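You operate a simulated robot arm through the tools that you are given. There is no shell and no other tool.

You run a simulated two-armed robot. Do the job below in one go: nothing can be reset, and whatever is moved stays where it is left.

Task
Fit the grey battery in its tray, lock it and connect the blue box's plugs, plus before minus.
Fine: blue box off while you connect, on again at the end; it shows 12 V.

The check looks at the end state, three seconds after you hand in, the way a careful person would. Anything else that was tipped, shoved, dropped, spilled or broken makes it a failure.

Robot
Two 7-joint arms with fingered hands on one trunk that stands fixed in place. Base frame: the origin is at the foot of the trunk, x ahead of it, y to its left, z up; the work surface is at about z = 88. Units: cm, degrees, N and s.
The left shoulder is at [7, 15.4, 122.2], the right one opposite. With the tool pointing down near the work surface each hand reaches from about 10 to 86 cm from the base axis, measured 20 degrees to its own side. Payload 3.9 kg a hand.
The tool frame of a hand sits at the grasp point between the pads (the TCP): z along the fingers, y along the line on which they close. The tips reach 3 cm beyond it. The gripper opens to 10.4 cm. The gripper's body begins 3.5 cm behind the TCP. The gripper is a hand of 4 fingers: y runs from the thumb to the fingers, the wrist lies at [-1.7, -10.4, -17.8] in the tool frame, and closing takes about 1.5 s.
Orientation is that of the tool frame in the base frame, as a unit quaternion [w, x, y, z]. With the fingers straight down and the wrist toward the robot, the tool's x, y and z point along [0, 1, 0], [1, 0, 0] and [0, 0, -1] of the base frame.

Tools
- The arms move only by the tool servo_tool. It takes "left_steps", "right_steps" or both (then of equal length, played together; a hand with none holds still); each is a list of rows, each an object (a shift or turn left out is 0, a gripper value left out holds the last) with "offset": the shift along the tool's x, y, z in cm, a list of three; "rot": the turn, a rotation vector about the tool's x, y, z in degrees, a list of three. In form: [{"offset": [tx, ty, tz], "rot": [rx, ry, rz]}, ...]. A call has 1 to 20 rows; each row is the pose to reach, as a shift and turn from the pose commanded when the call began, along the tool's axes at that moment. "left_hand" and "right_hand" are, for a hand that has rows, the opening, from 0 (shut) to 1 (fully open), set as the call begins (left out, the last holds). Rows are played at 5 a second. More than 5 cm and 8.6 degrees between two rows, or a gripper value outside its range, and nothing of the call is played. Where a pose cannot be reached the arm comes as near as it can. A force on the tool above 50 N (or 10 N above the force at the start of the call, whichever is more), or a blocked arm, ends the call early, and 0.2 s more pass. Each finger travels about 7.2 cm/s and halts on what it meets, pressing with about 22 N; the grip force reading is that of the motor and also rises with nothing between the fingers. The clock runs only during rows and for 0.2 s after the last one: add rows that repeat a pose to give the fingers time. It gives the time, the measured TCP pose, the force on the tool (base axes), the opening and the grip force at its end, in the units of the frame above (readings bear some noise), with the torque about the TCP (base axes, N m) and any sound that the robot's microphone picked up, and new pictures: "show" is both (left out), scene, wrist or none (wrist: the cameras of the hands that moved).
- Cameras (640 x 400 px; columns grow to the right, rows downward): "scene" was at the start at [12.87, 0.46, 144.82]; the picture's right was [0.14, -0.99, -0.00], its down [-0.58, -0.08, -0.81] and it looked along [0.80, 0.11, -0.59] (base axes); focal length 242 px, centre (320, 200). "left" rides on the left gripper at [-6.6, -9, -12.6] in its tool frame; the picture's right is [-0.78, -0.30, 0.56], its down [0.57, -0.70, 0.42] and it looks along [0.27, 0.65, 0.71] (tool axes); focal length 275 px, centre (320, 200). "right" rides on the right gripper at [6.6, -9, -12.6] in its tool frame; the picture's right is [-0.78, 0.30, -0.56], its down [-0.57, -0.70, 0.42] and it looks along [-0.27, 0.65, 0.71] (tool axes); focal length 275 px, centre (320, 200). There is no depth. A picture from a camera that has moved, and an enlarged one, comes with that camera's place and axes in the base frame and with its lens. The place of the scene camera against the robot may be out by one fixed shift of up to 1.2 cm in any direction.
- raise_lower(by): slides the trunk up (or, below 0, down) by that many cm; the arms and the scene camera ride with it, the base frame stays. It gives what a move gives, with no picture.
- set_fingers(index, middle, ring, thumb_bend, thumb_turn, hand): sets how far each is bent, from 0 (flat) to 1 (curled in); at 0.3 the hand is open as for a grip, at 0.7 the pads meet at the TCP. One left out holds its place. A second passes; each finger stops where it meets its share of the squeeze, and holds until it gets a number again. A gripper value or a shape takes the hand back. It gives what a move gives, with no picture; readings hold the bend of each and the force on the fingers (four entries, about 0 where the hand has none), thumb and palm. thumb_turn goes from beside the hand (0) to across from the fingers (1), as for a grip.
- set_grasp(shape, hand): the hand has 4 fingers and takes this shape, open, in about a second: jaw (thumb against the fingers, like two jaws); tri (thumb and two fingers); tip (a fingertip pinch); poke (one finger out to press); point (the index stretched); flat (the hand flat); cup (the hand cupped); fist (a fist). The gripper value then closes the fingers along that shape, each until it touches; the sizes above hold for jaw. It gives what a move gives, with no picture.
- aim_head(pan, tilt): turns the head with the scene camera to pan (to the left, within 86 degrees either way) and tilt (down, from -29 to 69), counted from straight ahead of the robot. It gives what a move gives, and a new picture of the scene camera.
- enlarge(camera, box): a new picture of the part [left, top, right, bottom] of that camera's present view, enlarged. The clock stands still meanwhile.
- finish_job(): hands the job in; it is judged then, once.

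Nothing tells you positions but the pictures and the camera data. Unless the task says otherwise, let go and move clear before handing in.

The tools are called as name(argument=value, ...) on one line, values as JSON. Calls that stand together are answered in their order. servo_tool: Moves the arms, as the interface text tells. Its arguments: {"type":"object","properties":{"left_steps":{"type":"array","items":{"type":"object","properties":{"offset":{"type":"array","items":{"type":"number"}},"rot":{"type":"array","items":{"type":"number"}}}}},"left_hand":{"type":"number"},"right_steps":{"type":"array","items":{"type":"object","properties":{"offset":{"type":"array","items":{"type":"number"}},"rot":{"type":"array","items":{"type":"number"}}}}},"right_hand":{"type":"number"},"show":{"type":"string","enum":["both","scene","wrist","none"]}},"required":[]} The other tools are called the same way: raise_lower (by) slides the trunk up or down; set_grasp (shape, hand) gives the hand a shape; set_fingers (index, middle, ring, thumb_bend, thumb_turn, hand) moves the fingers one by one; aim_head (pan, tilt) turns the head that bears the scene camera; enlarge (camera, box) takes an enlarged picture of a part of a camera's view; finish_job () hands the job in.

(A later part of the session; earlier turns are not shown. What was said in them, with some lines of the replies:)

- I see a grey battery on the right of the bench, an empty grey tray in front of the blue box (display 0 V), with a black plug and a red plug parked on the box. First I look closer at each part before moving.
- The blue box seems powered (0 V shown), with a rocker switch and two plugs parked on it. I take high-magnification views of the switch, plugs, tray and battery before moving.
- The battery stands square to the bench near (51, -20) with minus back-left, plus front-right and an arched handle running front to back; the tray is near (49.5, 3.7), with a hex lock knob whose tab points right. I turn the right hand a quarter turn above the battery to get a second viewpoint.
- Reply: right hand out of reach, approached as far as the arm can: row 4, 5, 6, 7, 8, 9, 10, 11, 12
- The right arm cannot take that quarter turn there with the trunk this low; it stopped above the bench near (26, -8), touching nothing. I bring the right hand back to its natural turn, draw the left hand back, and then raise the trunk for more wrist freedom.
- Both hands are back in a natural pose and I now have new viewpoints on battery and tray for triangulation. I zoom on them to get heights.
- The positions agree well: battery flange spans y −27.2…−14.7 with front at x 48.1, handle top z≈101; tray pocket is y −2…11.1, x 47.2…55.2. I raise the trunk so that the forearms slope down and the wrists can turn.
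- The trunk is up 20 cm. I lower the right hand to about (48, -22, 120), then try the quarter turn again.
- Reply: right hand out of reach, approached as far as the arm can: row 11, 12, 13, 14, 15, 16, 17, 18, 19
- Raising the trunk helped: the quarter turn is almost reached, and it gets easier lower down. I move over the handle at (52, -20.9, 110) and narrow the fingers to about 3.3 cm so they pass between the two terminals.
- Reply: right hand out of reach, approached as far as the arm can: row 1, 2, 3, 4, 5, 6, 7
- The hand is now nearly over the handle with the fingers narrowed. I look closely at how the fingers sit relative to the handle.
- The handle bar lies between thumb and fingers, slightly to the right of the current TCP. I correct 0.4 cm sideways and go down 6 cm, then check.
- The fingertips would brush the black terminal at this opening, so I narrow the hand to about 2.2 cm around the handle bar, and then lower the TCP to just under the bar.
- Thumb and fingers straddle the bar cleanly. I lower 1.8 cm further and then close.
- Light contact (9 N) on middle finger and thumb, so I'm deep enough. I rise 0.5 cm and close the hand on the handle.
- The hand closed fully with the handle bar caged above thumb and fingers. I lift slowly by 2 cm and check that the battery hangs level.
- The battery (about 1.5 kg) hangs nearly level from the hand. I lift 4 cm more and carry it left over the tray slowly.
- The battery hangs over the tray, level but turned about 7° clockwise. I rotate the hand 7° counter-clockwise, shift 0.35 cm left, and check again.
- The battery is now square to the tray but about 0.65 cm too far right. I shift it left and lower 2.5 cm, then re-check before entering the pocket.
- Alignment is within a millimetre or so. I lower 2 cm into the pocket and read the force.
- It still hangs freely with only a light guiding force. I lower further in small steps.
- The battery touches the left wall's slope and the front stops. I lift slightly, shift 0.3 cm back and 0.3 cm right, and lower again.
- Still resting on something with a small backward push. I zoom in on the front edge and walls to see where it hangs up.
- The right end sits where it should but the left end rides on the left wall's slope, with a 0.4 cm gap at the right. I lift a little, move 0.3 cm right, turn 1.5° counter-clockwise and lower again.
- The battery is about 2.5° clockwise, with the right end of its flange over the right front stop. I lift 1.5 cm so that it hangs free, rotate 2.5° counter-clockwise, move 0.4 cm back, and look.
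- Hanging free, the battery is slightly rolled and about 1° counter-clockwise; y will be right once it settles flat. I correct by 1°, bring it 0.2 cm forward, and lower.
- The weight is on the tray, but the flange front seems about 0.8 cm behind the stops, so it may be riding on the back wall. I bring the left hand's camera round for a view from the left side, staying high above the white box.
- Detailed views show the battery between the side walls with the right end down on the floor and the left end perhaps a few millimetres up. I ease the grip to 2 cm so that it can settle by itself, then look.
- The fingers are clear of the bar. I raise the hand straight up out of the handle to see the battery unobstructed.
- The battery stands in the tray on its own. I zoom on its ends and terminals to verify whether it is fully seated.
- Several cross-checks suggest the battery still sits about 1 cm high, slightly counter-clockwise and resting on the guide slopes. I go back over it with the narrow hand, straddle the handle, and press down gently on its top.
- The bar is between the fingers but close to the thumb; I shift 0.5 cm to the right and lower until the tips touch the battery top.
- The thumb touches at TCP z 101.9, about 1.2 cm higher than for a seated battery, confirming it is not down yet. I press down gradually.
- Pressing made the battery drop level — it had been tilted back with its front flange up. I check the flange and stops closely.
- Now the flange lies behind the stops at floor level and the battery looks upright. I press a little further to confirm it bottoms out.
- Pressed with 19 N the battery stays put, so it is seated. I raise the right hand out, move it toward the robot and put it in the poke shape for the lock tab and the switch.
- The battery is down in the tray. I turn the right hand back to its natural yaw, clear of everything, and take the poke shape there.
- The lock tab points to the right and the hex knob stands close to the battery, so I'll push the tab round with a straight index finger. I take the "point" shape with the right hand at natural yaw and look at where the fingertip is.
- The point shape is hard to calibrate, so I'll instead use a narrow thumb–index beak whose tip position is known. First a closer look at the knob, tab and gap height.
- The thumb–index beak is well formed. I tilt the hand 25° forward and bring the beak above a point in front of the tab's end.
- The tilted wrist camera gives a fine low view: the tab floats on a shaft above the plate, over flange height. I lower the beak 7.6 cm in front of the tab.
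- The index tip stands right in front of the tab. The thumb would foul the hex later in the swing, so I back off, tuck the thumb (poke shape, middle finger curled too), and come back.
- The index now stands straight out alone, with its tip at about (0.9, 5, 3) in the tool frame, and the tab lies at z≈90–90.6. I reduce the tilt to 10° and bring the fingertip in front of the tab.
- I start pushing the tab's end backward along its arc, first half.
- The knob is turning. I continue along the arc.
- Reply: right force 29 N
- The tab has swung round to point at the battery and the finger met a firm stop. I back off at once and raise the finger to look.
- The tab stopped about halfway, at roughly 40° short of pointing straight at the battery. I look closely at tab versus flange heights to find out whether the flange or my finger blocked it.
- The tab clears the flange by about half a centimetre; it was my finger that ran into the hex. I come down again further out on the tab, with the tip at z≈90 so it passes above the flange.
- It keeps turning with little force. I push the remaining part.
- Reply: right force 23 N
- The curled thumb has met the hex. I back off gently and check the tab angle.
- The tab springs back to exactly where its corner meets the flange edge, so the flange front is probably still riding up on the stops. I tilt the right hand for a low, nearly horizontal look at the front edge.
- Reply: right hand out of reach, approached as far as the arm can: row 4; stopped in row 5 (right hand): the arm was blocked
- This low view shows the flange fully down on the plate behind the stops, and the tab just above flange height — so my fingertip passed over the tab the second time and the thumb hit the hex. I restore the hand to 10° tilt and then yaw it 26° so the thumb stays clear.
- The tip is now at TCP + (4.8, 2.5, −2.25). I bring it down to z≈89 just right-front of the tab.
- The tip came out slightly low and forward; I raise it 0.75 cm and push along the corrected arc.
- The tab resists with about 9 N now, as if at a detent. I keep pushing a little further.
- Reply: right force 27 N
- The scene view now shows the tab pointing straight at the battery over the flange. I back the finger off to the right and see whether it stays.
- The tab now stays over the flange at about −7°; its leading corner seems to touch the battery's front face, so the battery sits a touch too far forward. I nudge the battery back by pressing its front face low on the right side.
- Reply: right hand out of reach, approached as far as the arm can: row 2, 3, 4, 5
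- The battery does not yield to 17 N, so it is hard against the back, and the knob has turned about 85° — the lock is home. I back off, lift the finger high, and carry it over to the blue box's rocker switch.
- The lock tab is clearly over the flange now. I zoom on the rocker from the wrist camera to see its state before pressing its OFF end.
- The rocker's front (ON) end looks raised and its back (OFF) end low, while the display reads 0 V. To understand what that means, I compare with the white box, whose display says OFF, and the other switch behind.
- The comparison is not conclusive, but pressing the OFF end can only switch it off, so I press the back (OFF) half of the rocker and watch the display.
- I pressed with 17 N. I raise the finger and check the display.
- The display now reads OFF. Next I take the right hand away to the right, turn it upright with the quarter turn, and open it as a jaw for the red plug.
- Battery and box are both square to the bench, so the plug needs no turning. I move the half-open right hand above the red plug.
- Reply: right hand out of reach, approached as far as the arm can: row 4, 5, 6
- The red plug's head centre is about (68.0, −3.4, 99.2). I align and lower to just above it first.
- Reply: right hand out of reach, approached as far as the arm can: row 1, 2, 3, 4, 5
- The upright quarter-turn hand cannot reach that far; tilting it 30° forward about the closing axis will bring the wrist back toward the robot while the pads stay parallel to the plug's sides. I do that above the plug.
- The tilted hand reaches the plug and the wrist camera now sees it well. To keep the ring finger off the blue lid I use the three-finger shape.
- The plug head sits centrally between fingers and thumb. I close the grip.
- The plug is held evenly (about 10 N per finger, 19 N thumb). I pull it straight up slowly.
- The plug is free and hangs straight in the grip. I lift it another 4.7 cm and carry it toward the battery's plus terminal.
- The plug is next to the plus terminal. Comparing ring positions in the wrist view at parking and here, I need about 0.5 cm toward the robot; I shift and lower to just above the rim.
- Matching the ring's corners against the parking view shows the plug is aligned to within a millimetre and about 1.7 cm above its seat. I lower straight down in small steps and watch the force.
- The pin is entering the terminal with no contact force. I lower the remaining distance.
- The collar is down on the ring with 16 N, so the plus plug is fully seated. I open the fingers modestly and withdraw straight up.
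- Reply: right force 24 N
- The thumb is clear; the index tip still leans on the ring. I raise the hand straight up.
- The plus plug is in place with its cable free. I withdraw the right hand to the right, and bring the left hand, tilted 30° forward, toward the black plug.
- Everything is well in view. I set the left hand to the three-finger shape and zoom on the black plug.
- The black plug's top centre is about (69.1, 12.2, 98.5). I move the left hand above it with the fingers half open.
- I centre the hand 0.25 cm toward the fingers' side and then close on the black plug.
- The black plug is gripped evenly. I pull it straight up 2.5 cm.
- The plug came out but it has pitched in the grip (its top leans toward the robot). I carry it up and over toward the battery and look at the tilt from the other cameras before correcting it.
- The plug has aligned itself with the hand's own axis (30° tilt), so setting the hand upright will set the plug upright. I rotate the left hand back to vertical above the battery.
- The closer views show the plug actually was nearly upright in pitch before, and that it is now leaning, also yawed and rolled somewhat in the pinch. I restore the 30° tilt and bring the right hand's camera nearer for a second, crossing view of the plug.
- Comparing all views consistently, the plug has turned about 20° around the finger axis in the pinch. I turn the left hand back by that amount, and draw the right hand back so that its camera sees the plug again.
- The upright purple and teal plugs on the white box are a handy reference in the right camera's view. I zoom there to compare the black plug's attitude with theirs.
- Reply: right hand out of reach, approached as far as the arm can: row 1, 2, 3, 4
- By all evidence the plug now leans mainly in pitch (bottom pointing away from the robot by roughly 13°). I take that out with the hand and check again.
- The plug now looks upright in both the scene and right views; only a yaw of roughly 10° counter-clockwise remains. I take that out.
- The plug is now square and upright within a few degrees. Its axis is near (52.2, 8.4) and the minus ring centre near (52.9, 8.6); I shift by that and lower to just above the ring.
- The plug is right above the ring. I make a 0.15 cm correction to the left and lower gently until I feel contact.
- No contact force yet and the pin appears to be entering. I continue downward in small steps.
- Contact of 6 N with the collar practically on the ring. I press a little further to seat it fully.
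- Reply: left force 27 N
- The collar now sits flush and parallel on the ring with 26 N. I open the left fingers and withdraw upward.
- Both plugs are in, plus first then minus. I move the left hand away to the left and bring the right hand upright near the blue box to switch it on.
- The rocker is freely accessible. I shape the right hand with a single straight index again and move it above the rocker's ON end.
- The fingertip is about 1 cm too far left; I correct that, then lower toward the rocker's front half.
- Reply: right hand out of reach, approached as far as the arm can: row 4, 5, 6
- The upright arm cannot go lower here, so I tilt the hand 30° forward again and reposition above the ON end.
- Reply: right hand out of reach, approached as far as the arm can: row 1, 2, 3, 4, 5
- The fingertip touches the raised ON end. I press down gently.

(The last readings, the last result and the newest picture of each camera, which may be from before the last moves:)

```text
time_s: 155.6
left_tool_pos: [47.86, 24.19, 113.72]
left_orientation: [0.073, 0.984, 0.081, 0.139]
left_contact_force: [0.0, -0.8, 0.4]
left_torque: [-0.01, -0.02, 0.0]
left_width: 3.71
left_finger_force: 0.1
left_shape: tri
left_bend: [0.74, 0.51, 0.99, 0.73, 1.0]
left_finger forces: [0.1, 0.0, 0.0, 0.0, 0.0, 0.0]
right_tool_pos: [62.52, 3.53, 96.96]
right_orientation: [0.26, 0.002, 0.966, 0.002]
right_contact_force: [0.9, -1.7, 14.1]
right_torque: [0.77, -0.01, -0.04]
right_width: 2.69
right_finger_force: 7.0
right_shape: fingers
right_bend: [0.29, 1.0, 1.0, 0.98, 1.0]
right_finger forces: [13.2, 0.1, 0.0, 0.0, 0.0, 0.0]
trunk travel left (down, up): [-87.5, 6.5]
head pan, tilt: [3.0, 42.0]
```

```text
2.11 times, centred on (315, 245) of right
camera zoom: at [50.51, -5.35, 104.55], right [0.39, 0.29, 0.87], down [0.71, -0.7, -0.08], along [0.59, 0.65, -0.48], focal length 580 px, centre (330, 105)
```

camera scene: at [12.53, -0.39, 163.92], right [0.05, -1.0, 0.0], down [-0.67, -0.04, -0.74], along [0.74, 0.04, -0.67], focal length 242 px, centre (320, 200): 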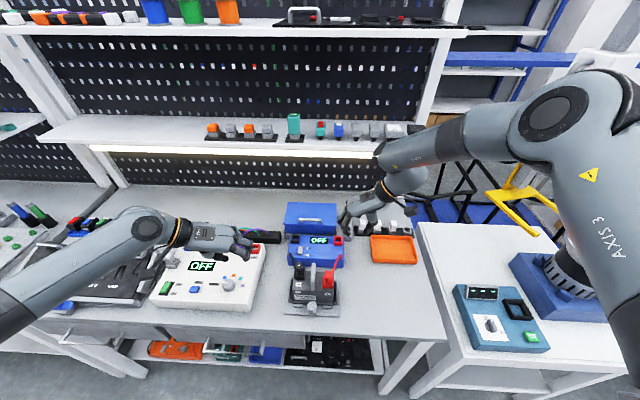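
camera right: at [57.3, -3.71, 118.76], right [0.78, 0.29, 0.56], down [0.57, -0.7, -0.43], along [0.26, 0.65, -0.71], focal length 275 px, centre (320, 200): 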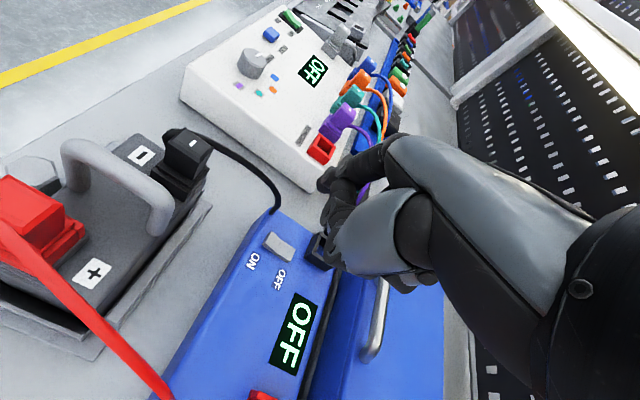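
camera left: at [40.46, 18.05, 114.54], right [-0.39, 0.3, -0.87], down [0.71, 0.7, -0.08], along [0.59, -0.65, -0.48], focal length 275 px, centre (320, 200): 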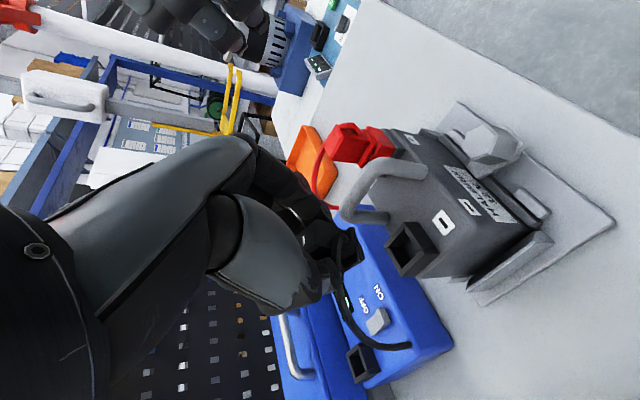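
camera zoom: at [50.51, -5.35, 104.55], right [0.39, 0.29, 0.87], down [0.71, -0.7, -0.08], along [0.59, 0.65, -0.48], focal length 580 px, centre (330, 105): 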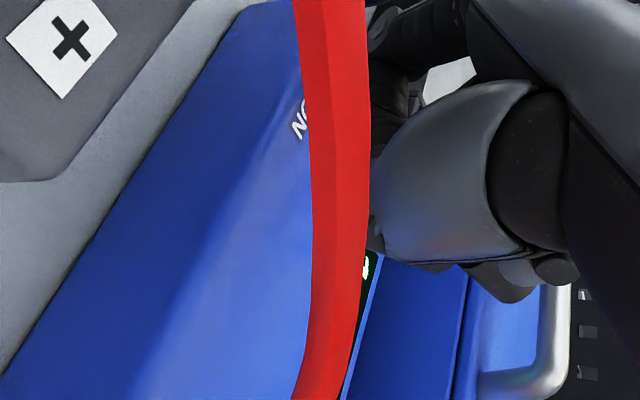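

I pressed with 14 N. I raise the finger and look at the display.

servo_tool(right_steps=[{"offset": [-0.5, 0, -0.87]}, {"offset": [-1.25, 0, -2.17]}, {"offset": [-2.25, 0, -3.9]}, {"offset": [-3.25, 0, -5.63]}, {"offset": [-3.5, -4, -7]}, {"offset": [-3.5, -8, -7.5]}, {"offset": [-3.5, -12, -8]}, {"offset": [-3.5, -12, -8]}], show="scene")

enlarge(camera="scene", box=[280, 195, 370, 275])

enlarge(camera="scene", box=[280, 240, 350, 320])

```text
time_s: 157.4
left_tool_pos: [48.09, 24.2, 113.74]
left_orientation: [0.073, 0.984, 0.082, 0.139]
left_contact_force: [-0.1, 0.3, 0.9]
left_torque: [0.03, 0.03, 0.0]
left_width: 3.7
left_finger_force: 0.1
left_shape: tri
left_bend: [0.74, 0.51, 0.99, 0.73, 1.0]
left_finger forces: [0.0, 0.0, 0.0, 0.0, 0.0, 0.0]
right_tool_pos: [61.57, -8.44, 105.49]
right_orientation: [0.258, 0.0, 0.966, 0.0]
right_contact_force: [0.1, -0.2, -0.2]
right_torque: [0.01, -0.02, 0.02]
right_width: 2.68
right_finger_force: 0.1
right_shape: fingers
right_bend: [0.29, 1.0, 1.0, 0.98, 1.0]
right_finger forces: [0.0, 0.1, 0.0, 0.1, 0.0, 0.0]
trunk travel left (down, up): [-87.5, 6.5]
head pan, tilt: [3.0, 42.0]
camera scene: at [12.55, -0.26, 163.92], right [0.05, -1.0, 0.0], down [-0.67, -0.04, -0.74], along [0.74, 0.04, -0.67], focal length 242 px, centre (320, 200)
```

scene: 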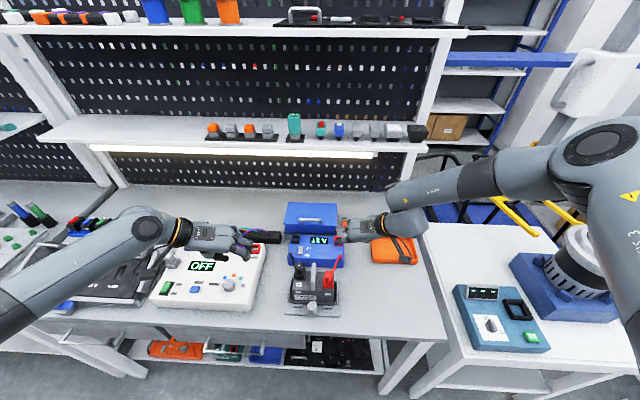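

```text
5.00 times, centred on (325, 235) of scene
camera zoom: at [12.55, -0.26, 163.92], right [0.05, -1.0, 0.0], down [-0.67, -0.04, -0.74], along [0.74, 0.04, -0.67], focal length 1211 px, centre (295, 25)
```

zoom: 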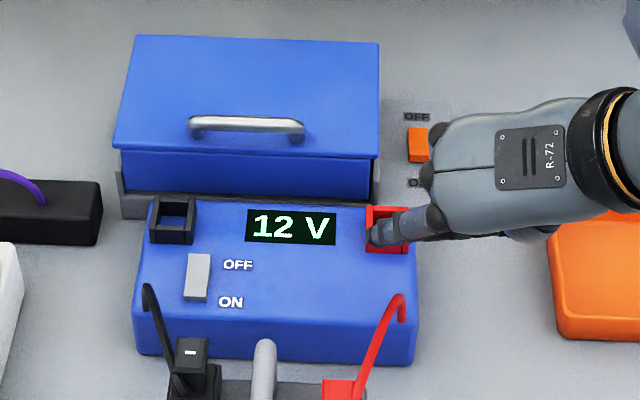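

```text
5.00 times, centred on (315, 280) of scene
camera zoom: at [12.55, -0.26, 163.92], right [0.05, -1.0, 0.0], down [-0.67, -0.04, -0.74], along [0.74, 0.04, -0.67], focal length 1211 px, centre (345, -200)
```

zoom: 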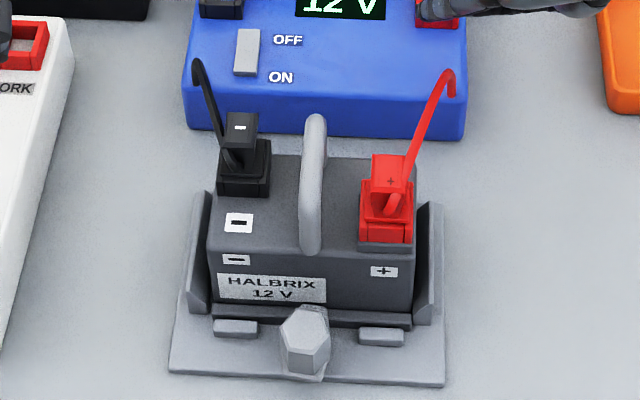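

The display shows 12 V. Before finishing I inspect the lock tab closely to be sure that it is fully home.

enlarge(camera="scene", box=[300, 290, 340, 322])

enlarge(camera="scene", box=[308, 298, 328, 318])

enlarge(camera="left", box=[330, 60, 560, 260])

```text
12.50 times, centred on (320, 306) of scene
camera zoom: at [12.55, -0.26, 163.92], right [0.05, -1.0, 0.0], down [-0.67, -0.04, -0.74], along [0.74, 0.04, -0.67], focal length 3028 px, centre (320, -1125)
```

zoom: 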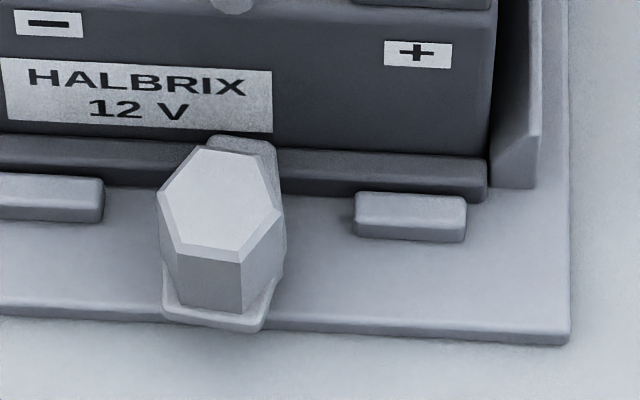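

```text
16.00 times, centred on (318, 308) of scene
camera zoom: at [12.55, -0.26, 163.92], right [0.05, -1.0, 0.0], down [-0.67, -0.04, -0.74], along [0.74, 0.04, -0.67], focal length 3876 px, centre (352, -1528)
```

zoom: 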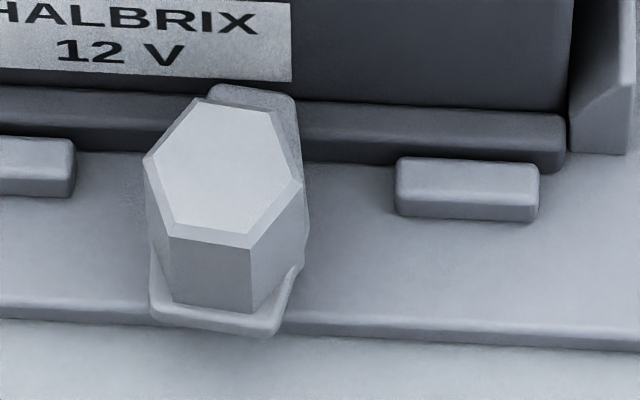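

```text
2.00 times, centred on (445, 160) of left
camera zoom: at [36.86, 33.4, 122.45], right [-0.62, 0.08, -0.78], down [0.57, 0.74, -0.37], along [0.55, -0.67, -0.5], focal length 551 px, centre (70, 280)
```

zoom: 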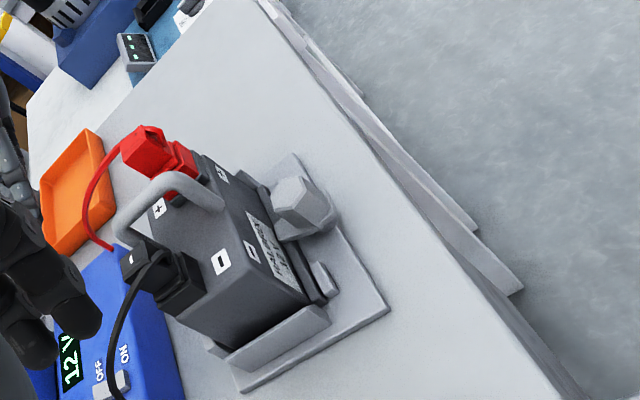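

The tab covers the flange and the knob has turned through its full travel (about 85–90°); both plugs are seated and the display reads 12 V. I move both hands well clear and take a last look.

servo_tool(right_steps=[{"offset": [-1, -1, -1.8]}, {"offset": [-1.5, -3, -3.5]}, {"offset": [0.5, -6, -5.2]}, {"offset": [2.6, -9, -7]}, {"offset": [4.8, -12, -8.8]}, {"offset": [7, -14.5, -10.6]}, {"offset": [9.1, -16.5, -12.2]}, {"offset": [9.1, -16.5, -12.2]}], left_steps=[{"offset": [0.2, 0.1, -1]}, {"offset": [0.3, -0.3, -2]}, {"offset": [-0.8, -1, -2.6]}, {"offset": [-2, -1.6, -3]}, {"offset": [-3.3, -2.2, -3.4]}, {"offset": [-4.6, -2.8, -3.8]}, {"offset": [-6, -3.4, -4.2]}, {"offset": [-6, -3.4, -4.2]}], show="both")

enlarge(camera="scene", box=[260, 190, 380, 330])

enlarge(camera="right", box=[150, 60, 350, 260])

enlarge(camera="left", box=[300, 30, 520, 230])

```text
time_s: 159.2
left_tool_pos: [40.81, 26.96, 115.62]
left_orientation: [0.072, 0.984, 0.081, 0.139]
left_contact_force: [-0.5, 0.0, 0.6]
left_torque: [0.02, -0.03, 0.01]
left_width: 3.68
left_finger_force: 0.0
left_shape: tri
left_bend: [0.74, 0.51, 0.99, 0.73, 1.0]
left_finger forces: [0.0, 0.0, 0.0, 0.1, 0.0, 0.0]
right_tool_pos: [47.74, -24.95, 111.21]
right_orientation: [0.258, 0.0, 0.966, 0.002]
right_contact_force: [0.3, 0.5, -0.5]
right_torque: [-0.02, 0.01, 0.0]
right_width: 2.68
right_finger_force: 0.3
right_shape: fingers
right_bend: [0.29, 1.0, 1.0, 0.98, 1.0]
right_finger forces: [0.0, 0.0, 0.0, 0.0, 0.1, 0.0]
trunk travel left (down, up): [-87.5, 6.5]
head pan, tilt: [3.0, 42.0]
camera scene: at [12.64, -0.32, 163.91], right [0.05, -1.0, 0.0], down [-0.67, -0.04, -0.74], along [0.74, 0.04, -0.67], focal length 242 px, centre (320, 200)
camera right: at [35.85, -33.88, 118.9], right [0.39, 0.29, 0.87], down [0.71, -0.7, -0.08], along [0.59, 0.65, -0.48], focal length 275 px, centre (320, 200)
camera left: at [29.63, 36.11, 124.32], right [-0.62, 0.08, -0.78], down [0.57, 0.74, -0.37], along [0.55, -0.67, -0.5], focal length 275 px, centre (320, 200)
```

scene: 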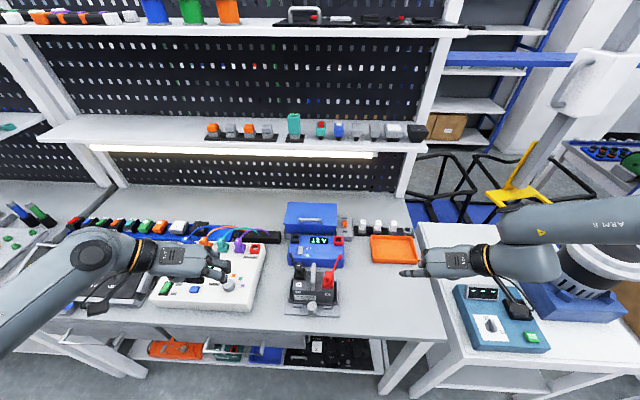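
right: 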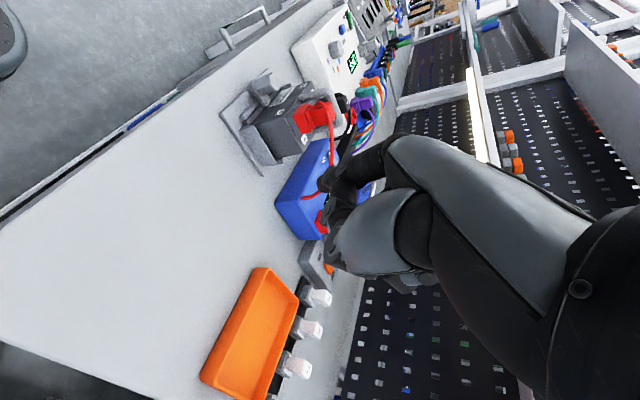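
left: 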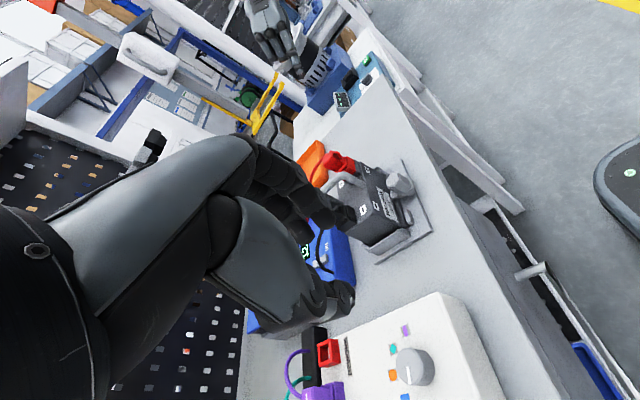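

```text
2.86 times, centred on (320, 260) of scene
camera zoom: at [12.64, -0.32, 163.91], right [0.05, -1.0, 0.0], down [-0.67, -0.04, -0.74], along [0.74, 0.04, -0.67], focal length 692 px, centre (320, 29)
```

zoom: 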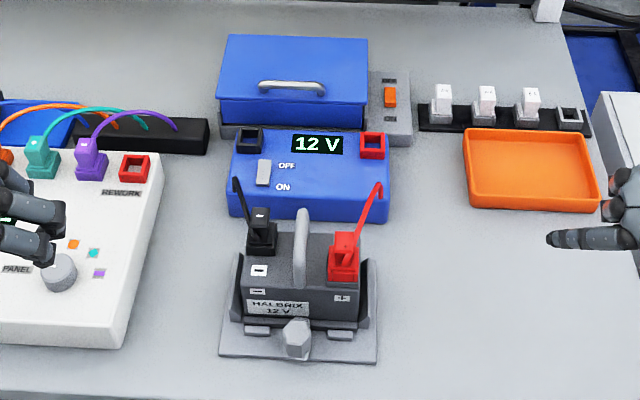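

```text
2.00 times, centred on (250, 160) of right
camera zoom: at [35.85, -33.88, 118.9], right [0.39, 0.29, 0.87], down [0.71, -0.7, -0.08], along [0.59, 0.65, -0.48], focal length 551 px, centre (460, 280)
```

zoom: 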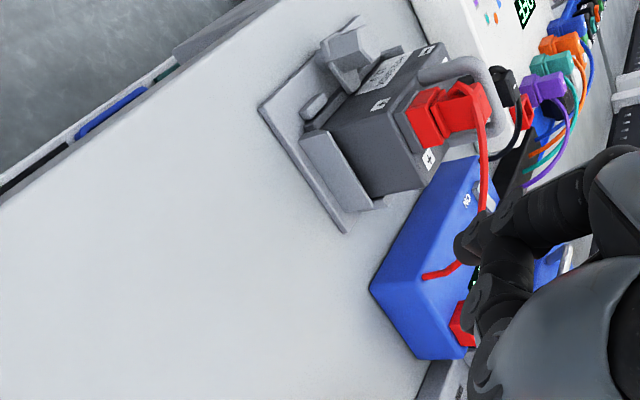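

```text
2.00 times, centred on (410, 130) of left
camera zoom: at [29.63, 36.11, 124.32], right [-0.62, 0.08, -0.78], down [0.57, 0.74, -0.37], along [0.55, -0.67, -0.5], focal length 551 px, centre (140, 340)
```

zoom: 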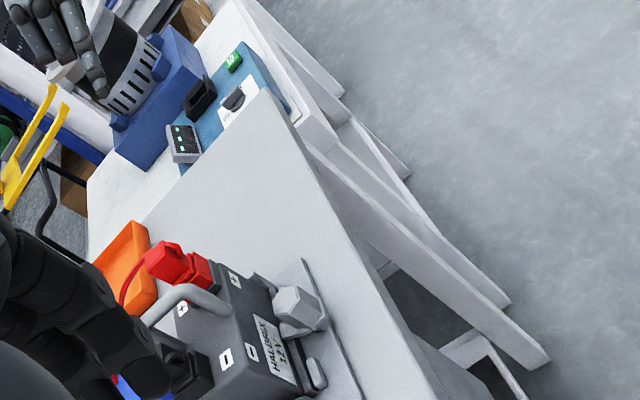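

The battery is in its tray with the lock tab over its flange. Both plugs are on the battery, plus connected first and then minus, with the blue box off during that. The box is on again and shows 12 V, and both hands are clear. I see nothing else disturbed, so I hand in the job.

finish_job()

```text
The job is handed in.
```

The grey battery is in its tray and locked, and both of the blue box's plugs are on it. I connected plus first, then minus, with the box switched off. The box is on again and shows 12 V.

- **Battery:** It first settled crooked in the tray. I pressed it down until it sat level.
- **Lock:** I turned the lock about 85°, until it met a firm stop. Its tab lies over the battery's front edge.
- **Minus plug:** It twisted in the grip when I pulled it out. I straightened it before plugging it in, and it now sits flush.

Both hands are clear of the bench items, and I saw nothing else moved or knocked over.
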